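You operate a simulated robot arm through the tools that you are given. There is no shell and no other tool. Be economical: measure what you need, move in short steps, check, and stop when the job is done.

The job below is to be done with a simulated robot arm. You get a single attempt, and the scene is never put back.

TASK
Take the wall meter and put it on top of the purple cup plunger.

The check looks at the end state, three seconds after you hand in, the way a careful person would. Anything else that was tipped, shoved, dropped, spilled or broken makes it a failure.

THE ROBOT
A 7-joint arm with a two-finger parallel gripper, fixed in place. Base frame: the origin is at the foot of the arm, x ahead of it, y to its left, z up; the work surface is at about z = 0. Readings come in m, degrees, newtons and seconds.
With the tool pointing down near the work surface it reaches from about 0.22 to 0.58 m from the base axis. Its first joint turns from -66.0 to 66.0 degrees. Payload 2.5 kg.
The TCP is the grasp point between the finger pads, 0.023 m short of the fingertips. In the tool frame z runs along the fingers and y along their closing line. Largest opening 0.094 m; finger width 0.038, thickness 0.01; the body of the gripper, 0.054 by 0.096 m, starts 0.039 m behind the TCP.
Orientation is that of the tool frame in the base frame, as [roll, pitch, yaw] about the fixed x, y, z axes, in that order (R = Rz(yaw) Ry(pitch) Rx(roll)). With the fingers straight down and closing along the base's y, the tool's x points along the base's -x, its y along +y and its z along -z.

THE INTERFACE
- The arm moves only by the tool play_rows. Its argument "increments" is a list that holds one entry, the list of rows, each a list of 5 numbers: the shift along the tool's x, y, z in units of 40 mm (1.0 is 40 mm), then the turn about the tool's z in units of 6 degrees (1.0 is 6 degrees), then the gripper command, from -1 (shut) to 1 (fully open), values between in proportion. In form: [[[dx, dy, dz, twist, hand], ...]]. A call has 1 to 12 rows; each row shifts and turns the commanded pose from where the row before left it, along the tool's axes as they then stand. A call with a number of a shift or a turn outside -1 to 1 is refused whole. Each row takes 0.2 s and may step no farther than 0.05 m and 8.6 degrees from the row before; otherwise, or with a gripper value out of range, the whole call is refused. Where a pose cannot be reached the arm comes as near as it can. A force on the tool above 40 N (or 10 N above the force at the start of the call, whichever is more), or a blocked arm, ends the call early, and 0.2 s more pass. Each finger travels about 0.108 m/s and halts on what it meets, pressing with about 36 N; the grip force reading is that of the motor and also rises with nothing between the fingers. The clock runs only during rows and for 0.2 s after the last one: add rows that do not move to give the fingers time. The reply holds the time, the measured pose of the TCP, the force on the tool along the base axes, the opening and the grip force, in the units named above and with some noise.
- Cameras (640 x 400 px; columns grow to the right, rows downward): "scene" is fixed at [0.1182, -0.4023, 0.566]; the picture's right is [0.85, -0.53, 0.00], its down [-0.20, -0.31, -0.93] and it looks along [0.50, 0.79, -0.37] (base axes); focal length 324 px, centre (320, 200). "wrist" rides on the gripper at [0.086, 0.016, -0.074] in the tool frame; the picture's right is [-0.18, 0.98, 0.00], its down [-0.58, -0.11, -0.81] and it looks along [-0.79, -0.15, 0.59] (tool axes); focal length 243 px, centre (320, 200). There is no depth. A picture from a camera that has moved, and an enlarged one, comes with that camera's place and axes in the base frame and with its lens.
- camera(camera): a new picture of that camera. It takes no simulated time.
- inspect(camera, box): a new picture of the part [left, top, right, bottom] of that camera's present view, enlarged. It takes no simulated time.
- hand_in(): hands the job in; it is judged then, once.

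Work in short steps. Places have to be worked out from the pictures, the camera data and where the tool is seen: move nearer, look again, correct. Check each grasp and each placing, and mend what went wrong. You have 90 turns and 38 pictures in all, those below and enlarged ones among them. Open the gripper and draw the arm clear of the work before you hand the job in, unless the task says otherwise; then end with one line.

The tools are called after "Emit:" by a JSON object that holds its "fn" and its "kwargs". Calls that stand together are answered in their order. play_rows: Moves the arm, as the interface text tells. Its arguments: {"type":"object","properties":{"increments":{"type":"array"}},"required":["increments"]} The other tools are called the same way: camera (camera) takes a picture; inspect (camera, box) takes an enlarged picture of a part of a camera's view; hand_in () hands the job in.

At the start:

```text
time: 0.0
ee_pos: [0.3419, 0.0138, 0.4213]
tcp_rot: [179.9, 0.0, 179.9]
force: [0.7, -0.3, 1.4]
grip_width: 0.094
finger_force: 0.0
```

scene: 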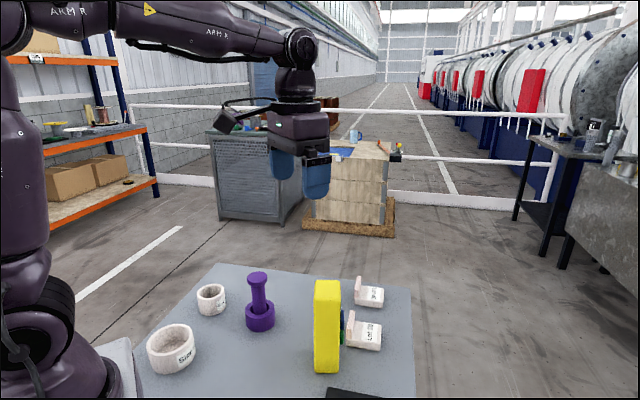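
wrist: 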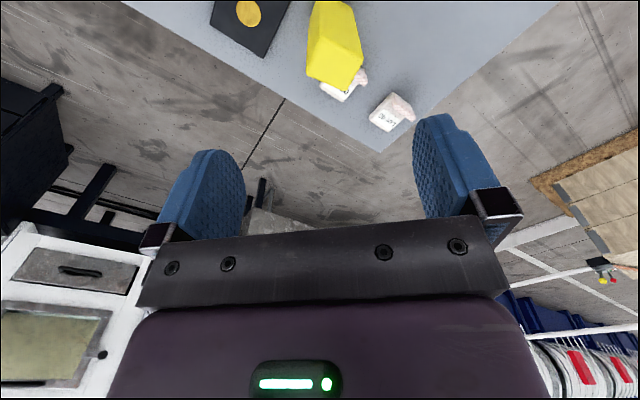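

I start by enlarging the scene view to identify the objects.

Emit:
{"fn": "inspect", "kwargs": {"camera": "scene", "box": [120, 250, 420, 400]}}

Emit:
{"fn": "inspect", "kwargs": {"camera": "wrist", "box": [180, 0, 440, 160]}}

```text
2.13 times, centred on (270, 325) of scene
camera zoom: at [0.1182, -0.4023, 0.566], right [0.85, -0.53, 0.0], down [-0.2, -0.31, -0.93], along [0.5, 0.79, -0.37], focal length 692 px, centre (427, -67)
```

zoom: 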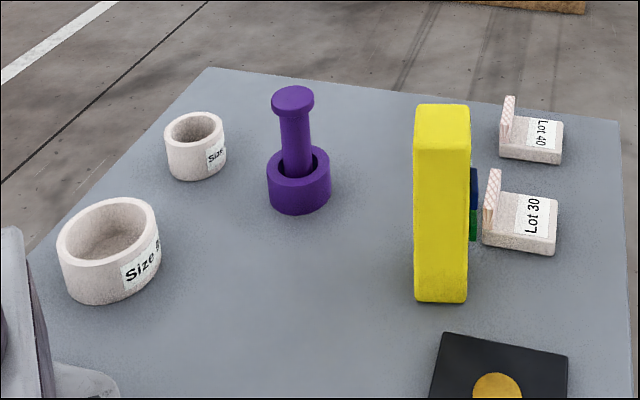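

```text
2.46 times, centred on (310, 80) of wrist
camera zoom: at [0.257, 0.0298, 0.4971], right [0.18, 0.98, 0.0], down [0.58, -0.11, 0.81], along [0.79, -0.15, -0.59], focal length 597 px, centre (345, 495)
```

zoom: 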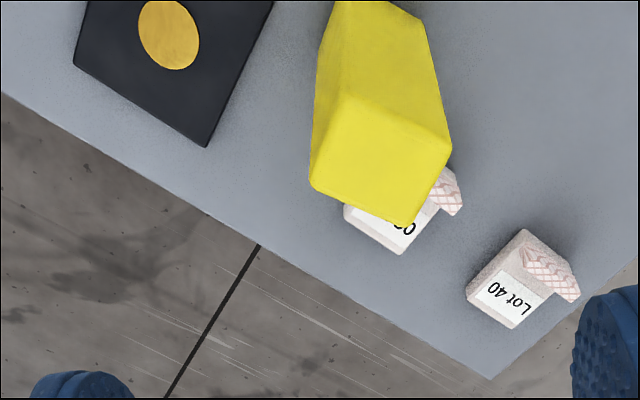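

The tall yellow block with coloured terminals is likely the wall meter; the purple cup-with-knob is the plunger. I'll draw the arm back 0.1 m to see more of the table from the wrist.

Emit:
{"fn": "play_rows", "kwargs": {"increments": [[[0.8, 0, 0, 0, 1], [0.8, 0, 0, 0, 1], [0.8, 0, 0, 0, 1], [0, 0, 0, 0, 1], [0, 0, 0, 0, 1]]]}}

Emit:
{"fn": "camera", "kwargs": {"camera": "wrist"}}

Emit:
{"fn": "camera", "kwargs": {"camera": "scene"}}

```text
time: 1.2
ee_pos: [0.245, 0.0136, 0.422]
tcp_rot: [179.9, 0.0, 180.0]
force: [0.4, -0.2, 0.2]
grip_width: 0.0939
finger_force: 0.1
```

```text
33 pictures are left
camera wrist: at [0.1592, 0.0284, 0.4965], right [0.18, 0.98, 0.0], down [0.58, -0.11, 0.81], along [0.79, -0.15, -0.59], focal length 243 px, centre (320, 200)
```

wrist: 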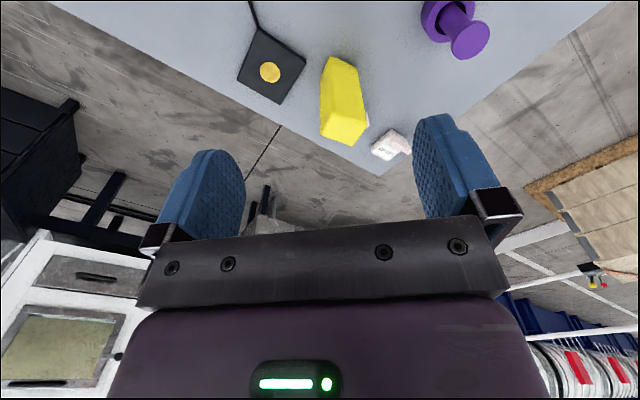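

```text
32 pictures are left
```

scene: 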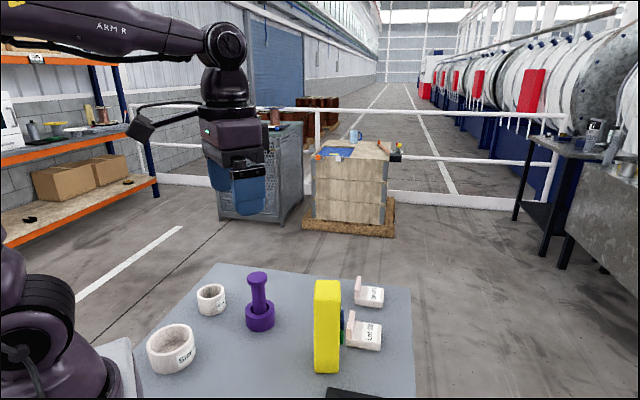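

Now the full meter, plunger and a black pad with a disc are visible; I enlarge them.

Emit:
{"fn": "inspect", "kwargs": {"camera": "wrist", "box": [220, 0, 420, 170]}}

Emit:
{"fn": "inspect", "kwargs": {"camera": "scene", "box": [290, 260, 410, 400]}}

```text
2.35 times, centred on (320, 85) of wrist
camera zoom: at [0.1592, 0.0284, 0.4965], right [0.18, 0.98, 0.0], down [0.58, -0.11, 0.81], along [0.79, -0.15, -0.59], focal length 571 px, centre (320, 471)
```

zoom: 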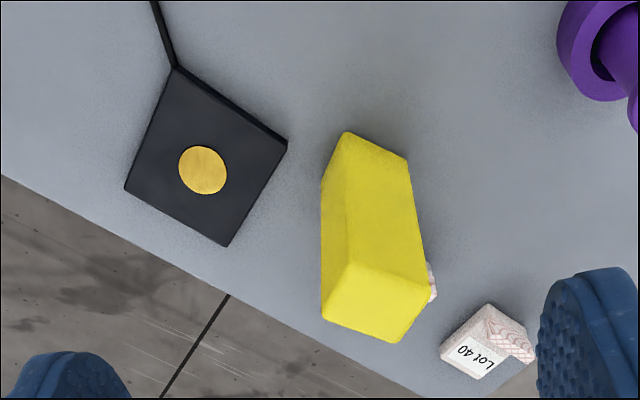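

```text
2.86 times, centred on (350, 330) of scene
camera zoom: at [0.1182, -0.4023, 0.566], right [0.85, -0.53, 0.0], down [-0.2, -0.31, -0.93], along [0.5, 0.79, -0.37], focal length 926 px, centre (234, -171)
```

zoom: 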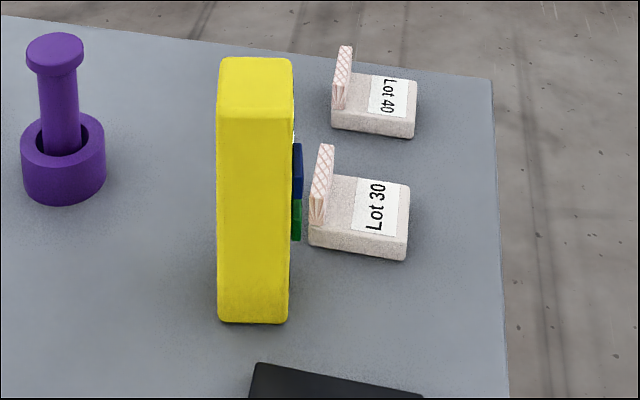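

Consistent triangulation: meter about 0.045 × 0.056 × 0.18 m tall, centred near (0.402, 0.018), turned about 32°; plunger knob near (0.335, 0.204), top z ≈ 0.131. I twist 32° and move over the meter, staying high.

Emit:
{"fn": "play_rows", "kwargs": {"increments": [[[0, 0, 0, 0.89, 1], [0, 0, 0, 0.89, 1], [0, 0, 0, 0.89, 1], [0, 0, 0, 0.89, 1], [0, 0, 0, 0.89, 1], [0, 0, 0, 0.89, 1], [-0.815, 0.545, 0, 0, 1], [-0.815, 0.545, 0, 0, 1], [-0.815, 0.545, 0, 0, 1], [-0.815, 0.545, 0, 0, 1], [0, 0, 0, 0, 1], [0, 0, 0, 0, 1]]]}}

Emit:
{"fn": "camera", "kwargs": {"camera": "wrist"}}

Emit:
{"fn": "camera", "kwargs": {"camera": "scene"}}

```text
time: 3.8
ee_pos: [0.4029, 0.0183, 0.4206]
tcp_rot: [180.0, 0.0, 148.0]
force: [-0.5, 1.3, -0.1]
grip_width: 0.0941
finger_force: 0.1
```

```text
29 pictures are left
camera wrist: at [0.3388, 0.0773, 0.4961], right [0.68, 0.74, 0.0], down [0.44, -0.4, 0.81], along [0.59, -0.55, -0.59], focal length 243 px, centre (320, 200)
```

wrist: 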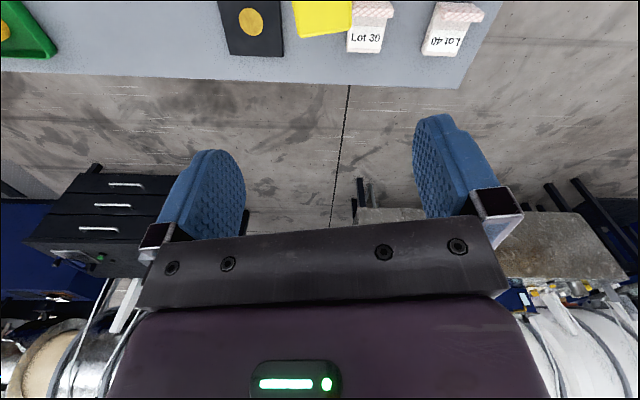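

```text
28 pictures are left
```

scene: 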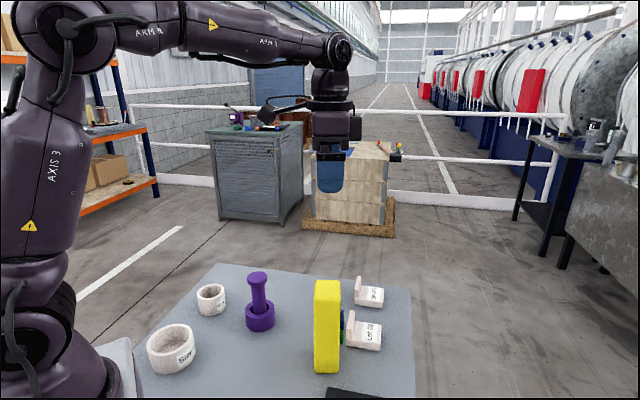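

Something green sits at the far left of the wrist view; I look at it, to be sure the yellow item is the meter.

Emit:
{"fn": "inspect", "kwargs": {"camera": "wrist", "box": [0, 0, 160, 100]}}

Emit:
{"fn": "inspect", "kwargs": {"camera": "wrist", "box": [200, 0, 500, 100]}}

```text
4.00 times, centred on (80, 50) of wrist
camera zoom: at [0.3388, 0.0773, 0.4961], right [0.68, 0.74, 0.0], down [0.44, -0.4, 0.81], along [0.59, -0.55, -0.59], focal length 970 px, centre (1280, 800)
```

zoom: 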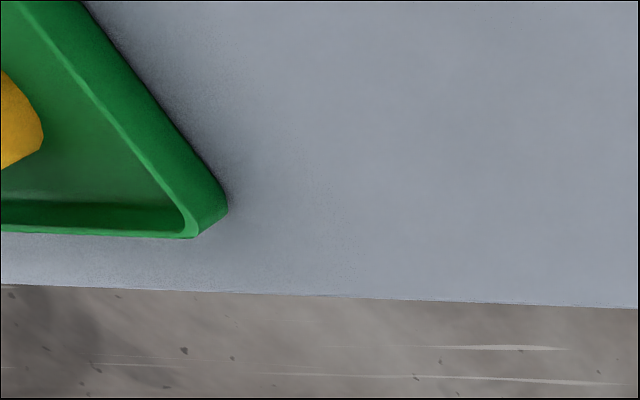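

```text
2.13 times, centred on (350, 50) of wrist
camera zoom: at [0.3388, 0.0773, 0.4961], right [0.68, 0.74, 0.0], down [0.44, -0.4, 0.81], along [0.59, -0.55, -0.59], focal length 518 px, centre (256, 520)
```

zoom: 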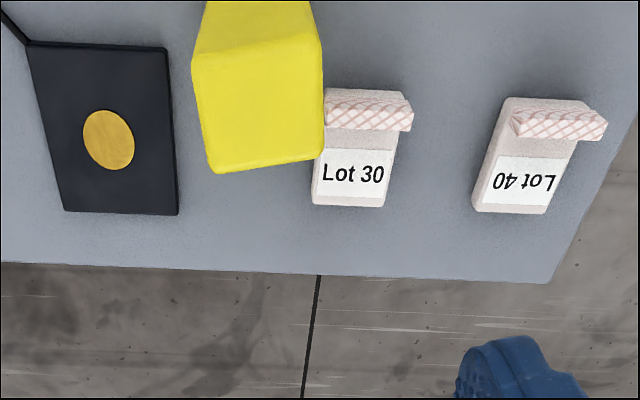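

A tray with an orange thing exists at the right-hand side; I turn the wrist camera toward -y to view that whole area before committing.

Emit:
{"fn": "play_rows", "kwargs": {"increments": [[[0, 0, 0, 0.95, 1], [0, 0, 0, 0.95, 1], [0, 0, 0, 0.95, 1], [0, 0, 0, 0.95, 1], [0, 0, 0, 0.95, 1], [0, 0, 0, 0.95, 1], [0, 0, 0, 0.95, 1], [0, 0, 0, 0.95, 1], [0, 0, 0, 0.95, 1], [0, -1, 0, 0.95, 1], [0, -1, 0, 0, 1], [0, 0, 0, 0, 1]]]}}

Emit:
{"fn": "camera", "kwargs": {"camera": "wrist"}}

```text
time: 6.4
ee_pos: [0.324, 0.0123, 0.4229]
tcp_rot: [180.0, 0.0, 90.9]
force: [0.7, 0.6, -0.5]
grip_width: 0.0941
finger_force: 0.0
```

```text
25 pictures are left
camera wrist: at [0.3392, 0.0982, 0.4976], right [0.99, -0.17, 0.0], down [-0.1, -0.58, 0.81], along [-0.14, -0.8, -0.59], focal length 243 px, centre (320, 200)
```

wrist: 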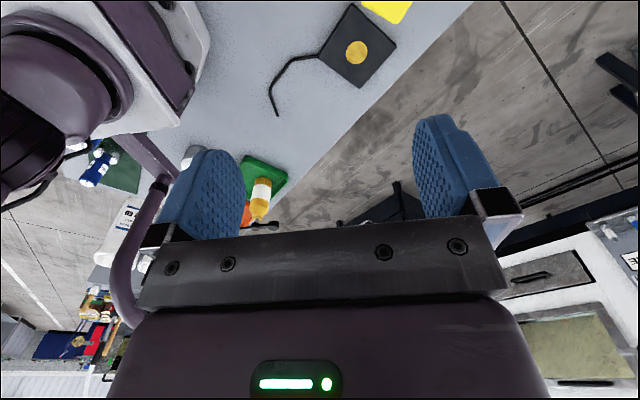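

Emit:
{"fn": "inspect", "kwargs": {"camera": "wrist", "box": [130, 120, 310, 232]}}

```text
3.56 times, centred on (220, 176) of wrist
camera zoom: at [0.3392, 0.0982, 0.4976], right [0.99, -0.17, 0.0], down [-0.1, -0.58, 0.81], along [-0.14, -0.8, -0.59], focal length 863 px, centre (676, 285)
```

zoom: 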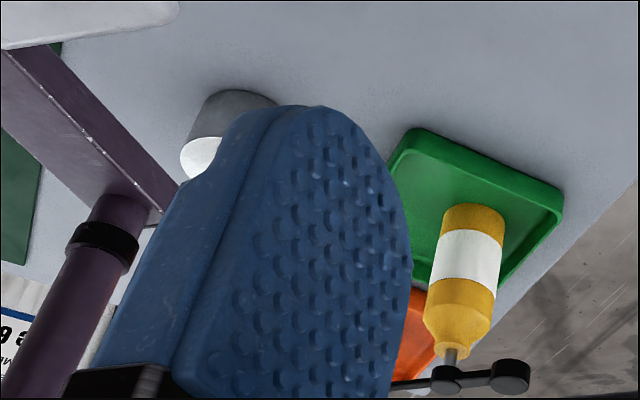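

Only a bottle, a tray and a cup are there, so the yellow block is the meter. I twist back to 148° yaw and return over it.

Emit:
{"fn": "play_rows", "kwargs": {"increments": [[[0, 0, 0, -0.95, 1], [0, 0, 0, -0.95, 1], [0, 0, 0, -0.95, 1], [0, 0, 0, -0.95, 1], [0, 0, 0, -0.95, 1], [0, 0, 0, -0.95, 1], [0, 0, 0, -0.95, 1], [0, 0, 0, -0.95, 1], [0, 0, 0, -0.95, 1], [0, 0, 0, -0.95, 1], [-0.79, 0.58, 0, 0, 1], [-0.79, 0.58, 0, 0, 1]]]}}

Emit:
{"fn": "play_rows", "kwargs": {"increments": [[[0, 0, 1, 0, 1], [0, 0, 1, 0, 1], [0, 0, 1, 0, 1], [0, 0, 1, 0, 1], [0, 0, 0.6, 0, 1], [0, 0, 0, 0, 1], [0, 0, 0, 0, 1]]]}}

Emit:
{"fn": "inspect", "kwargs": {"camera": "scene", "box": [230, 200, 430, 400]}}

```text
time: 9.0
ee_pos: [0.4003, 0.0218, 0.4216]
tcp_rot: [179.9, 0.0, 148.1]
force: [-0.3, 0.5, -0.5]
grip_width: 0.0939
finger_force: 0.0
```

```text
time: 10.6
ee_pos: [0.4004, 0.0202, 0.2401]
tcp_rot: [-180.0, 0.0, 148.0]
force: [0.4, 0.1, 0.4]
grip_width: 0.0941
finger_force: 0.0
```

```text
2.00 times, centred on (330, 300) of scene
camera zoom: at [0.1182, -0.4023, 0.566], right [0.85, -0.53, 0.0], down [-0.2, -0.31, -0.93], along [0.5, 0.79, -0.37], focal length 648 px, centre (300, 0)
```

zoom: 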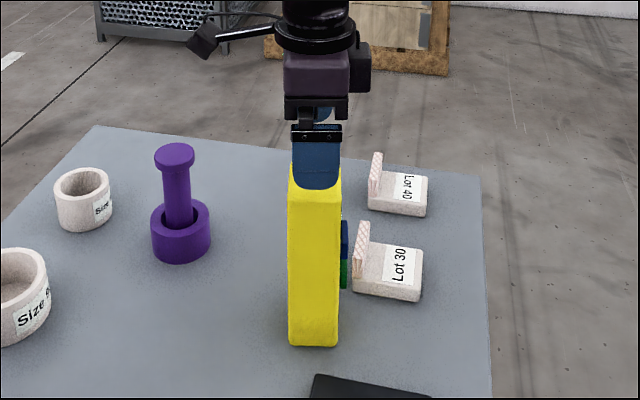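

The gripper is well aligned over the meter with ~2 cm clearance each side. I descend to z ≈ 0.152 gently.

Emit:
{"fn": "play_rows", "kwargs": {"increments": [[[0, 0, 0.5, 0, 1], [0, 0, 0.5, 0, 1], [0, 0, 0.5, 0, 1], [0, 0, 0.4, 0, 1], [0, 0, 0.3, 0, 1], [0, 0, 0, 0, 1], [0, 0, 0, 0, 1]]]}}

Emit:
{"fn": "inspect", "kwargs": {"camera": "scene", "box": [230, 200, 430, 400]}}

Emit:
{"fn": "camera", "kwargs": {"camera": "wrist"}}

```text
time: 12.2
ee_pos: [0.4018, 0.0202, 0.1493]
tcp_rot: [179.9, 0.0, 148.0]
force: [-0.2, -0.2, 0.3]
grip_width: 0.0939
finger_force: 0.1
```

```text
2.00 times, centred on (330, 300) of scene
camera zoom: at [0.1182, -0.4023, 0.566], right [0.85, -0.53, 0.0], down [-0.2, -0.31, -0.93], along [0.5, 0.79, -0.37], focal length 648 px, centre (300, 0)
```

zoom: 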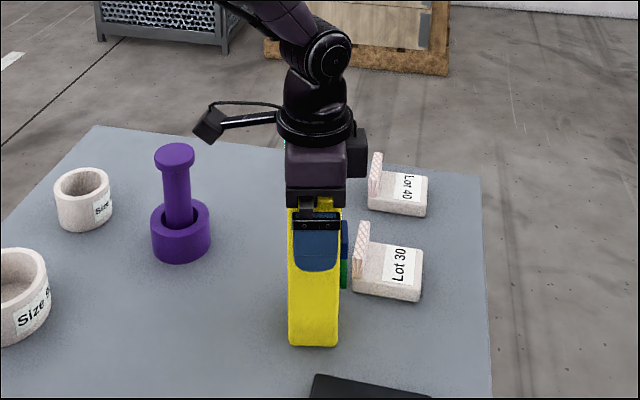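

```text
21 pictures are left
camera wrist: at [0.3381, 0.0789, 0.2242], right [0.68, 0.74, 0.0], down [0.44, -0.4, 0.81], along [0.59, -0.55, -0.59], focal length 243 px, centre (320, 200)
```

wrist: 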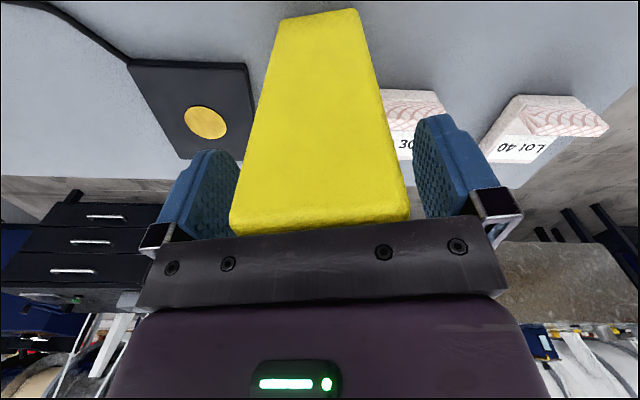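

The meter sits centred between the pads (about ±28 mm of ±47). I close the gripper gradually.

Emit:
{"fn": "play_rows", "kwargs": {"increments": [[[0, 0, 0, 0, 0.6], [0, 0, 0, 0, 0.4], [0, 0, 0, 0, 0.2], [0, 0, 0, 0, 0], [0, 0, 0, 0, -0.2], [0, 0, 0, 0, -0.5], [0, 0, 0, 0, -1], [0, 0, 0, 0, -1], [0, 0, 0, 0, -1]]]}}

```text
time: 14.2
ee_pos: [0.4018, 0.0207, 0.1501]
tcp_rot: [-180.0, 0.0, 148.0]
force: [1.1, 0.2, 2.3]
grip_width: 0.0619
finger_force: 36.5
```

Gripped at 62 mm. I lift a little and check the weight.

Emit:
{"fn": "play_rows", "kwargs": {"increments": [[[0, 0, -0.3, 0, -1], [0, 0, -0.5, 0, -1], [0, 0, -0.5, 0, -1], [0, 0, 0, 0, -1], [0, 0, 0, 0, -1]]]}}

Emit:
{"fn": "inspect", "kwargs": {"camera": "scene", "box": [230, 200, 430, 400]}}

```text
time: 15.4
ee_pos: [0.4018, 0.0196, 0.2026]
tcp_rot: [180.0, 0.0, 147.9]
force: [-0.3, 0.5, -2.0]
grip_width: 0.0617
finger_force: 35.5
```

```text
2.00 times, centred on (330, 300) of scene
camera zoom: at [0.1182, -0.4023, 0.566], right [0.85, -0.53, 0.0], down [-0.2, -0.31, -0.93], along [0.5, 0.79, -0.37], focal length 648 px, centre (300, 0)
```

zoom: 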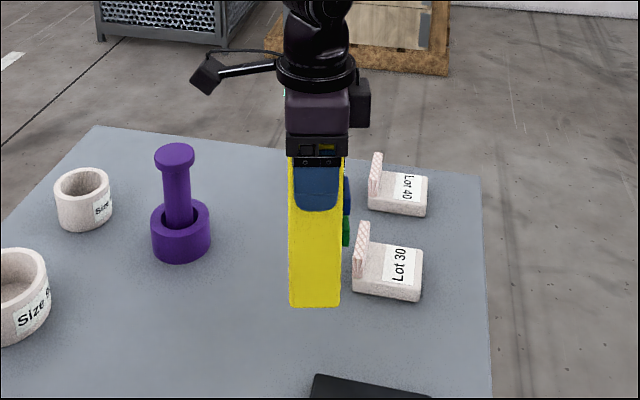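

Held upright. I raise to z ≈ 0.36 and take a close look at the plunger.

Emit:
{"fn": "play_rows", "kwargs": {"increments": [[[0, 0, -0.8, 0, -1], [0, 0, -0.8, 0, -1], [0, 0, -0.8, 0, -1], [0, 0, -0.8, 0, -1], [0, 0, -0.7, 0, -1], [0, 0, 0, 0, -1], [0, 0, 0, 0, -1]]]}}

Emit:
{"fn": "inspect", "kwargs": {"camera": "scene", "box": [210, 262, 310, 338]}}

Emit:
{"fn": "camera", "kwargs": {"camera": "wrist"}}

```text
time: 17.0
ee_pos: [0.4025, 0.0209, 0.3627]
tcp_rot: [180.0, 0.1, 147.9]
force: [0.4, -0.1, -1.9]
grip_width: 0.0617
finger_force: 35.5
```

```text
5.26 times, centred on (260, 300) of scene
camera zoom: at [0.1182, -0.4023, 0.566], right [0.85, -0.53, 0.0], down [-0.2, -0.31, -0.93], along [0.5, 0.79, -0.37], focal length 1707 px, centre (636, -326)
```

zoom: 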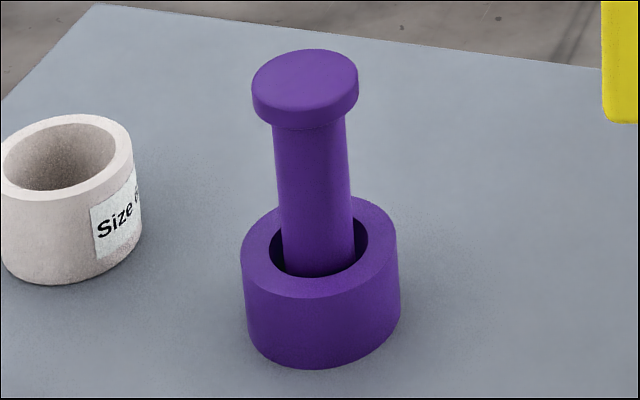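

```text
18 pictures are left
camera wrist: at [0.3383, 0.0793, 0.4369], right [0.68, 0.74, 0.0], down [0.44, -0.4, 0.81], along [0.59, -0.55, -0.59], focal length 243 px, centre (320, 200)
```

wrist: 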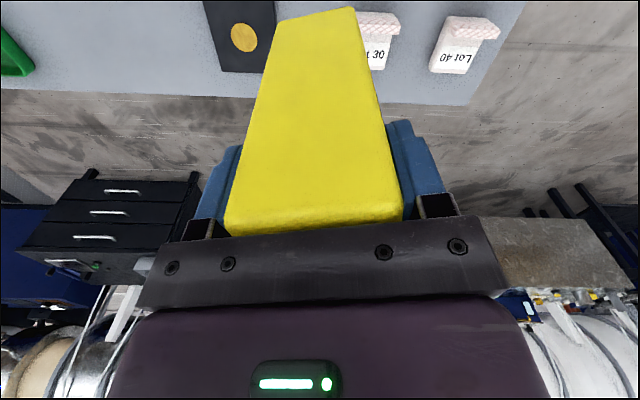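

Two views agree: knob centre ≈ (0.331, 0.204), top z ≈ 0.128, and the meter is centred on the TCP. I move over the plunger at this height.

Emit:
{"fn": "play_rows", "kwargs": {"increments": [[[0.4, 0.3, 0, 0, -1], [0.66, 0.49, 0, 0, -1], [0.66, 0.49, 0, 0, -1], [0.66, 0.49, 0, 0, -1], [0.66, 0.49, 0, 0, -1], [0.5, 0.37, 0, 0, -1], [0.4, 0.3, 0, 0, -1], [0, 0, 0, 0, -1], [0, 0, 0, 0, -1]]]}}

Emit:
{"fn": "inspect", "kwargs": {"camera": "scene", "box": [180, 180, 340, 340]}}

Emit:
{"fn": "camera", "kwargs": {"camera": "wrist"}}

```text
time: 19.0
ee_pos: [0.3312, 0.2018, 0.3594]
tcp_rot: [-180.0, 0.0, 148.0]
force: [0.4, 0.0, -2.2]
grip_width: 0.0618
finger_force: 36.1
```

```text
2.50 times, centred on (260, 260) of scene
camera zoom: at [0.1182, -0.4023, 0.566], right [0.85, -0.53, 0.0], down [-0.2, -0.31, -0.93], along [0.5, 0.79, -0.37], focal length 811 px, centre (470, 50)
```

zoom: 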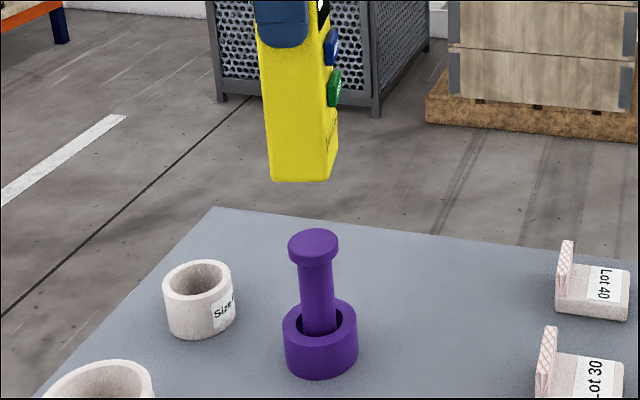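

```text
16 pictures are left
camera wrist: at [0.2671, 0.2612, 0.4344], right [0.68, 0.74, 0.0], down [0.44, -0.4, 0.81], along [0.59, -0.55, -0.59], focal length 243 px, centre (320, 200)
```

wrist: 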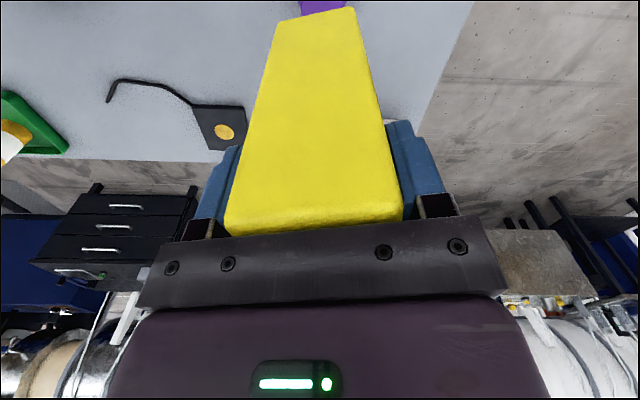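

Alignment looks good within a few mm. I lower to about 1.2 cm above the knob and check.

Emit:
{"fn": "play_rows", "kwargs": {"increments": [[[0, 0, 0.5, 0, -1], [0, 0, 0.5, 0, -1], [0, 0, 0.4, 0, -1], [0, 0, 0.3, 0, -1], [0, 0, 0, 0, -1], [0, 0, 0, 0, -1]]]}}

Emit:
{"fn": "inspect", "kwargs": {"camera": "scene", "box": [200, 220, 320, 340]}}

Emit:
{"fn": "inspect", "kwargs": {"camera": "wrist", "box": [240, 0, 400, 100]}}

```text
time: 20.4
ee_pos: [0.332, 0.2035, 0.2911]
tcp_rot: [180.0, 0.1, 147.9]
force: [-0.6, 0.2, -1.7]
grip_width: 0.0617
finger_force: 36.6
```

```text
3.33 times, centred on (260, 280) of scene
camera zoom: at [0.1182, -0.4023, 0.566], right [0.85, -0.53, 0.0], down [-0.2, -0.31, -0.93], along [0.5, 0.79, -0.37], focal length 1081 px, centre (520, -67)
```

zoom: 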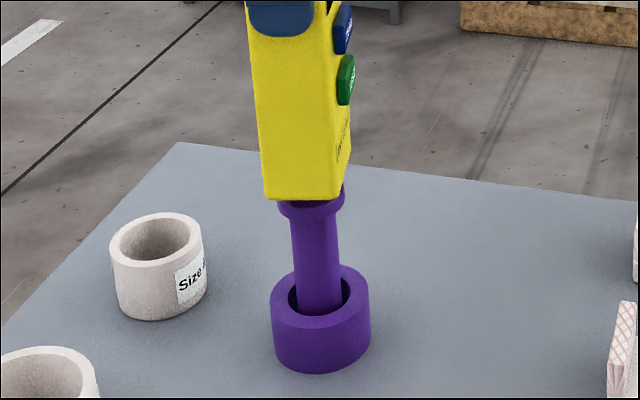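

```text
4.00 times, centred on (320, 50) of wrist
camera zoom: at [0.2676, 0.2611, 0.3658], right [0.68, 0.74, 0.0], down [0.44, -0.4, 0.81], along [0.59, -0.55, -0.59], focal length 970 px, centre (320, 800)
```

zoom: 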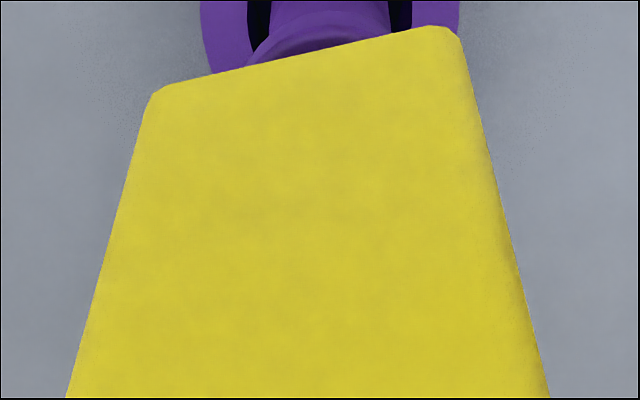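

Relative offset is at most ~4 mm (knob slightly toward tool +y). I nudge 2 mm that way and lower in small steps towards contact.

Emit:
{"fn": "play_rows", "kwargs": {"increments": [[[0, 0.05, 0.1, 0, -1], [0, 0, 0.1, 0, -1], [0, 0, 0.05, 0, -1], [0, 0, 0, 0, -1]]]}}

Emit:
{"fn": "inspect", "kwargs": {"camera": "scene", "box": [220, 250, 300, 310]}}

```text
time: 21.4
ee_pos: [0.3311, 0.2044, 0.2796]
tcp_rot: [-180.0, 0.0, 148.0]
force: [-0.5, -0.5, -0.1]
grip_width: 0.0618
finger_force: 35.9
```

```text
6.67 times, centred on (260, 280) of scene
camera zoom: at [0.1182, -0.4023, 0.566], right [0.85, -0.53, 0.0], down [-0.2, -0.31, -0.93], along [0.5, 0.79, -0.37], focal length 2162 px, centre (720, -333)
```

zoom: 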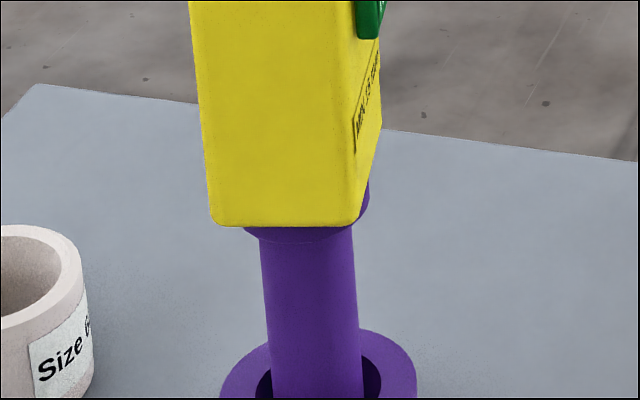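

The weight reading has dropped from -2 toward 0, so contact may be starting. I continue in 1–2 mm steps.

Emit:
{"fn": "play_rows", "kwargs": {"increments": [[[0, 0, 0.04, 0, -1], [0, 0, 0, 0, -1]]]}}

Emit:
{"fn": "play_rows", "kwargs": {"increments": [[[0, 0, 0, 0, -1]]]}}

```text
time: 22.0
ee_pos: [0.3314, 0.2046, 0.2798]
tcp_rot: [179.9, 0.1, 148.0]
force: [-5.3, -3.2, 23.6]
grip_width: 0.0616
finger_force: 35.8
```

```text
time: 22.4
ee_pos: [0.3317, 0.2045, 0.2792]
tcp_rot: [179.8, 0.2, 148.1]
force: [-5.3, -2.0, 26.6]
grip_width: 0.0619
finger_force: 36.2
```

Firm contact (≈25 N). I back off about 1.4 mm to relieve the pressure.

Emit:
{"fn": "play_rows", "kwargs": {"increments": [[[0, 0, -0.035, 0, -1], [0, 0, 0, 0, -1]]]}}

Emit:
{"fn": "inspect", "kwargs": {"camera": "scene", "box": [200, 180, 320, 340]}}

```text
time: 23.0
ee_pos: [0.3308, 0.2036, 0.2795]
tcp_rot: [180.0, 0.0, 148.0]
force: [1.6, -0.2, 2.8]
grip_width: 0.0619
finger_force: 36.7
```

```text
2.50 times, centred on (260, 260) of scene
camera zoom: at [0.1182, -0.4023, 0.566], right [0.85, -0.53, 0.0], down [-0.2, -0.31, -0.93], along [0.5, 0.79, -0.37], focal length 811 px, centre (470, 50)
```

zoom: 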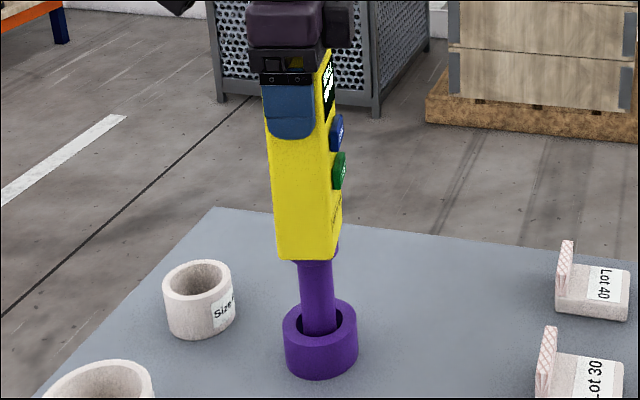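

Light contact, meter upright on the knob. I open the gripper gradually, symmetrically.

Emit:
{"fn": "play_rows", "kwargs": {"increments": [[[0, 0, 0, 0, 0.3], [0, 0, 0, 0, 0.36], [0, 0, 0, 0, 0.45], [0, 0, 0, 0, 0.6], [0, 0, 0, 0, 0.8], [0, 0, 0, 0, 1], [0, 0, 0, 0, 1], [0, 0, 0, 0, 1]]]}}

Emit:
{"fn": "inspect", "kwargs": {"camera": "scene", "box": [200, 180, 320, 340]}}

Emit:
{"fn": "camera", "kwargs": {"camera": "wrist"}}

```text
time: 24.8
ee_pos: [0.331, 0.2047, 0.2796]
tcp_rot: [-180.0, 0.0, 148.0]
force: [-0.3, -0.3, 0.7]
grip_width: 0.0939
finger_force: 0.1
```

```text
2.50 times, centred on (260, 260) of scene
camera zoom: at [0.1182, -0.4023, 0.566], right [0.85, -0.53, 0.0], down [-0.2, -0.31, -0.93], along [0.5, 0.79, -0.37], focal length 811 px, centre (470, 50)
```

zoom: 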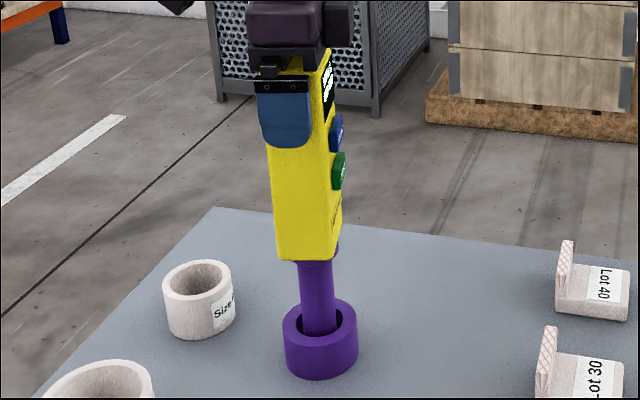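

```text
10 pictures are left
camera wrist: at [0.2673, 0.2631, 0.355], right [0.68, 0.74, 0.0], down [0.44, -0.4, 0.81], along [0.59, -0.55, -0.59], focal length 243 px, centre (320, 200)
```

wrist: 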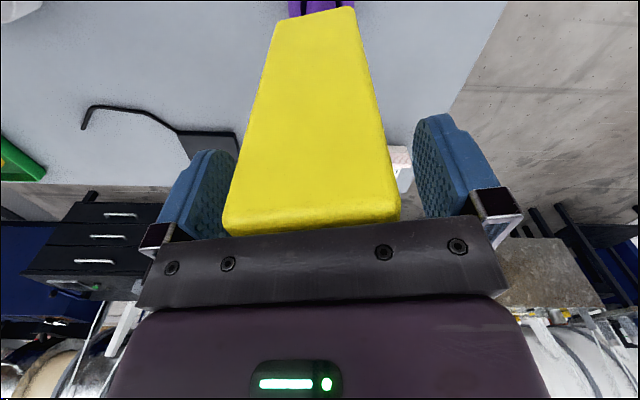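

The meter stands free with clearance to both pads. I raise straight up, slowly.

Emit:
{"fn": "play_rows", "kwargs": {"increments": [[[0, 0, -0.2, 0, 1], [0, 0, -0.4, 0, 1], [0, 0, -0.5, 0, 1], [0, 0, -0.6, 0, 1], [0, 0, -0.6, 0, 1], [0, 0, -0.6, 0, 1], [0, 0, 0, 0, 1]]]}}

Emit:
{"fn": "inspect", "kwargs": {"camera": "scene", "box": [200, 180, 320, 340]}}

```text
time: 26.4
ee_pos: [0.3344, 0.2027, 0.3955]
tcp_rot: [-179.9, 0.0, 148.0]
force: [0.3, 0.2, -0.3]
grip_width: 0.094
finger_force: 0.2
```

```text
2.50 times, centred on (260, 260) of scene
camera zoom: at [0.1182, -0.4023, 0.566], right [0.85, -0.53, 0.0], down [-0.2, -0.31, -0.93], along [0.5, 0.79, -0.37], focal length 811 px, centre (470, 50)
```

zoom: 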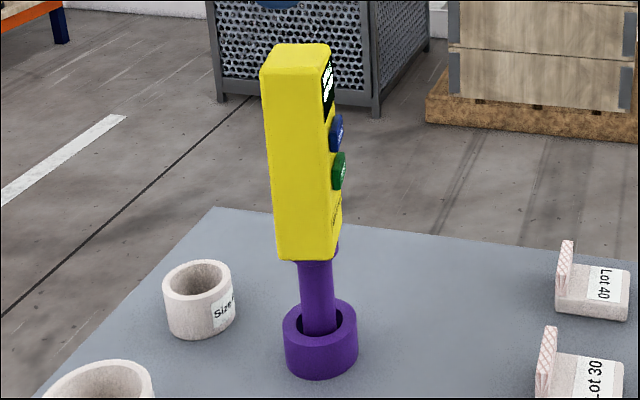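

The meter stands steadily. I draw the arm up and off to the side, then check again.

Emit:
{"fn": "play_rows", "kwargs": {"increments": [[[0, 0, -0.6, 0, 1], [0, 0, -0.4, 0, 1], [-0.5, -0.6, 0, 0, 1], [-0.5, -0.6, 0, 0, 1], [-0.5, -0.6, 0, 0, 1], [-0.5, -0.6, 0, 0, 1], [-0.5, -0.6, 0, 0, 1], [0, 0, 0, 0, 1], [0, 0, 0, 0, 1], [0, 0, 0, 0, 1]]]}}

Emit:
{"fn": "camera", "kwargs": {"camera": "scene"}}

Emit:
{"fn": "inspect", "kwargs": {"camera": "scene", "box": [200, 180, 320, 340]}}

```text
time: 28.6
ee_pos: [0.3523, 0.0494, 0.4381]
tcp_rot: [-179.9, 0.1, 148.0]
force: [-1.0, 0.1, -1.1]
grip_width: 0.0941
finger_force: 0.1
```

```text
8 pictures are left
```

scene: 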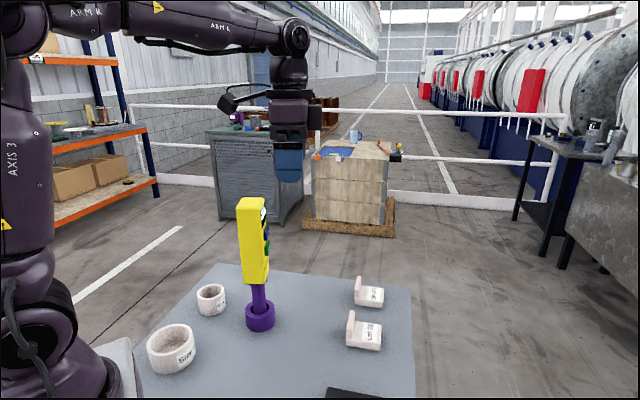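

```text
2.50 times, centred on (260, 260) of scene
camera zoom: at [0.1182, -0.4023, 0.566], right [0.85, -0.53, 0.0], down [-0.2, -0.31, -0.93], along [0.5, 0.79, -0.37], focal length 811 px, centre (470, 50)
```

zoom: 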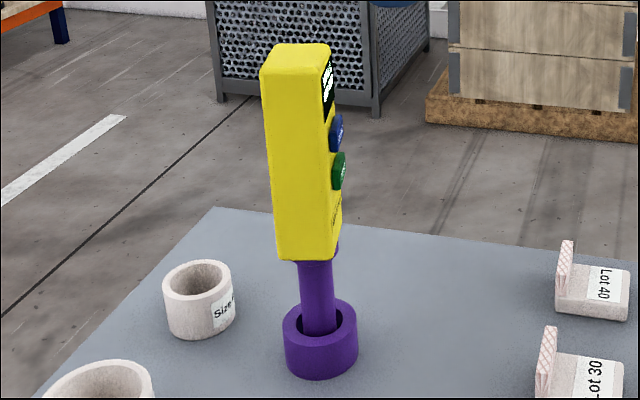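

The meter is stable and unmoved on the plunger, the other objects are untouched, and the arm is clear with the gripper open; I hand in.

Emit:
{"fn": "hand_in", "kwargs": {}}

```text
The job is handed in.
```

The wall meter is standing upright and steady on top of the purple cup plunger; nothing else in view was moved, and I have handed the job in.
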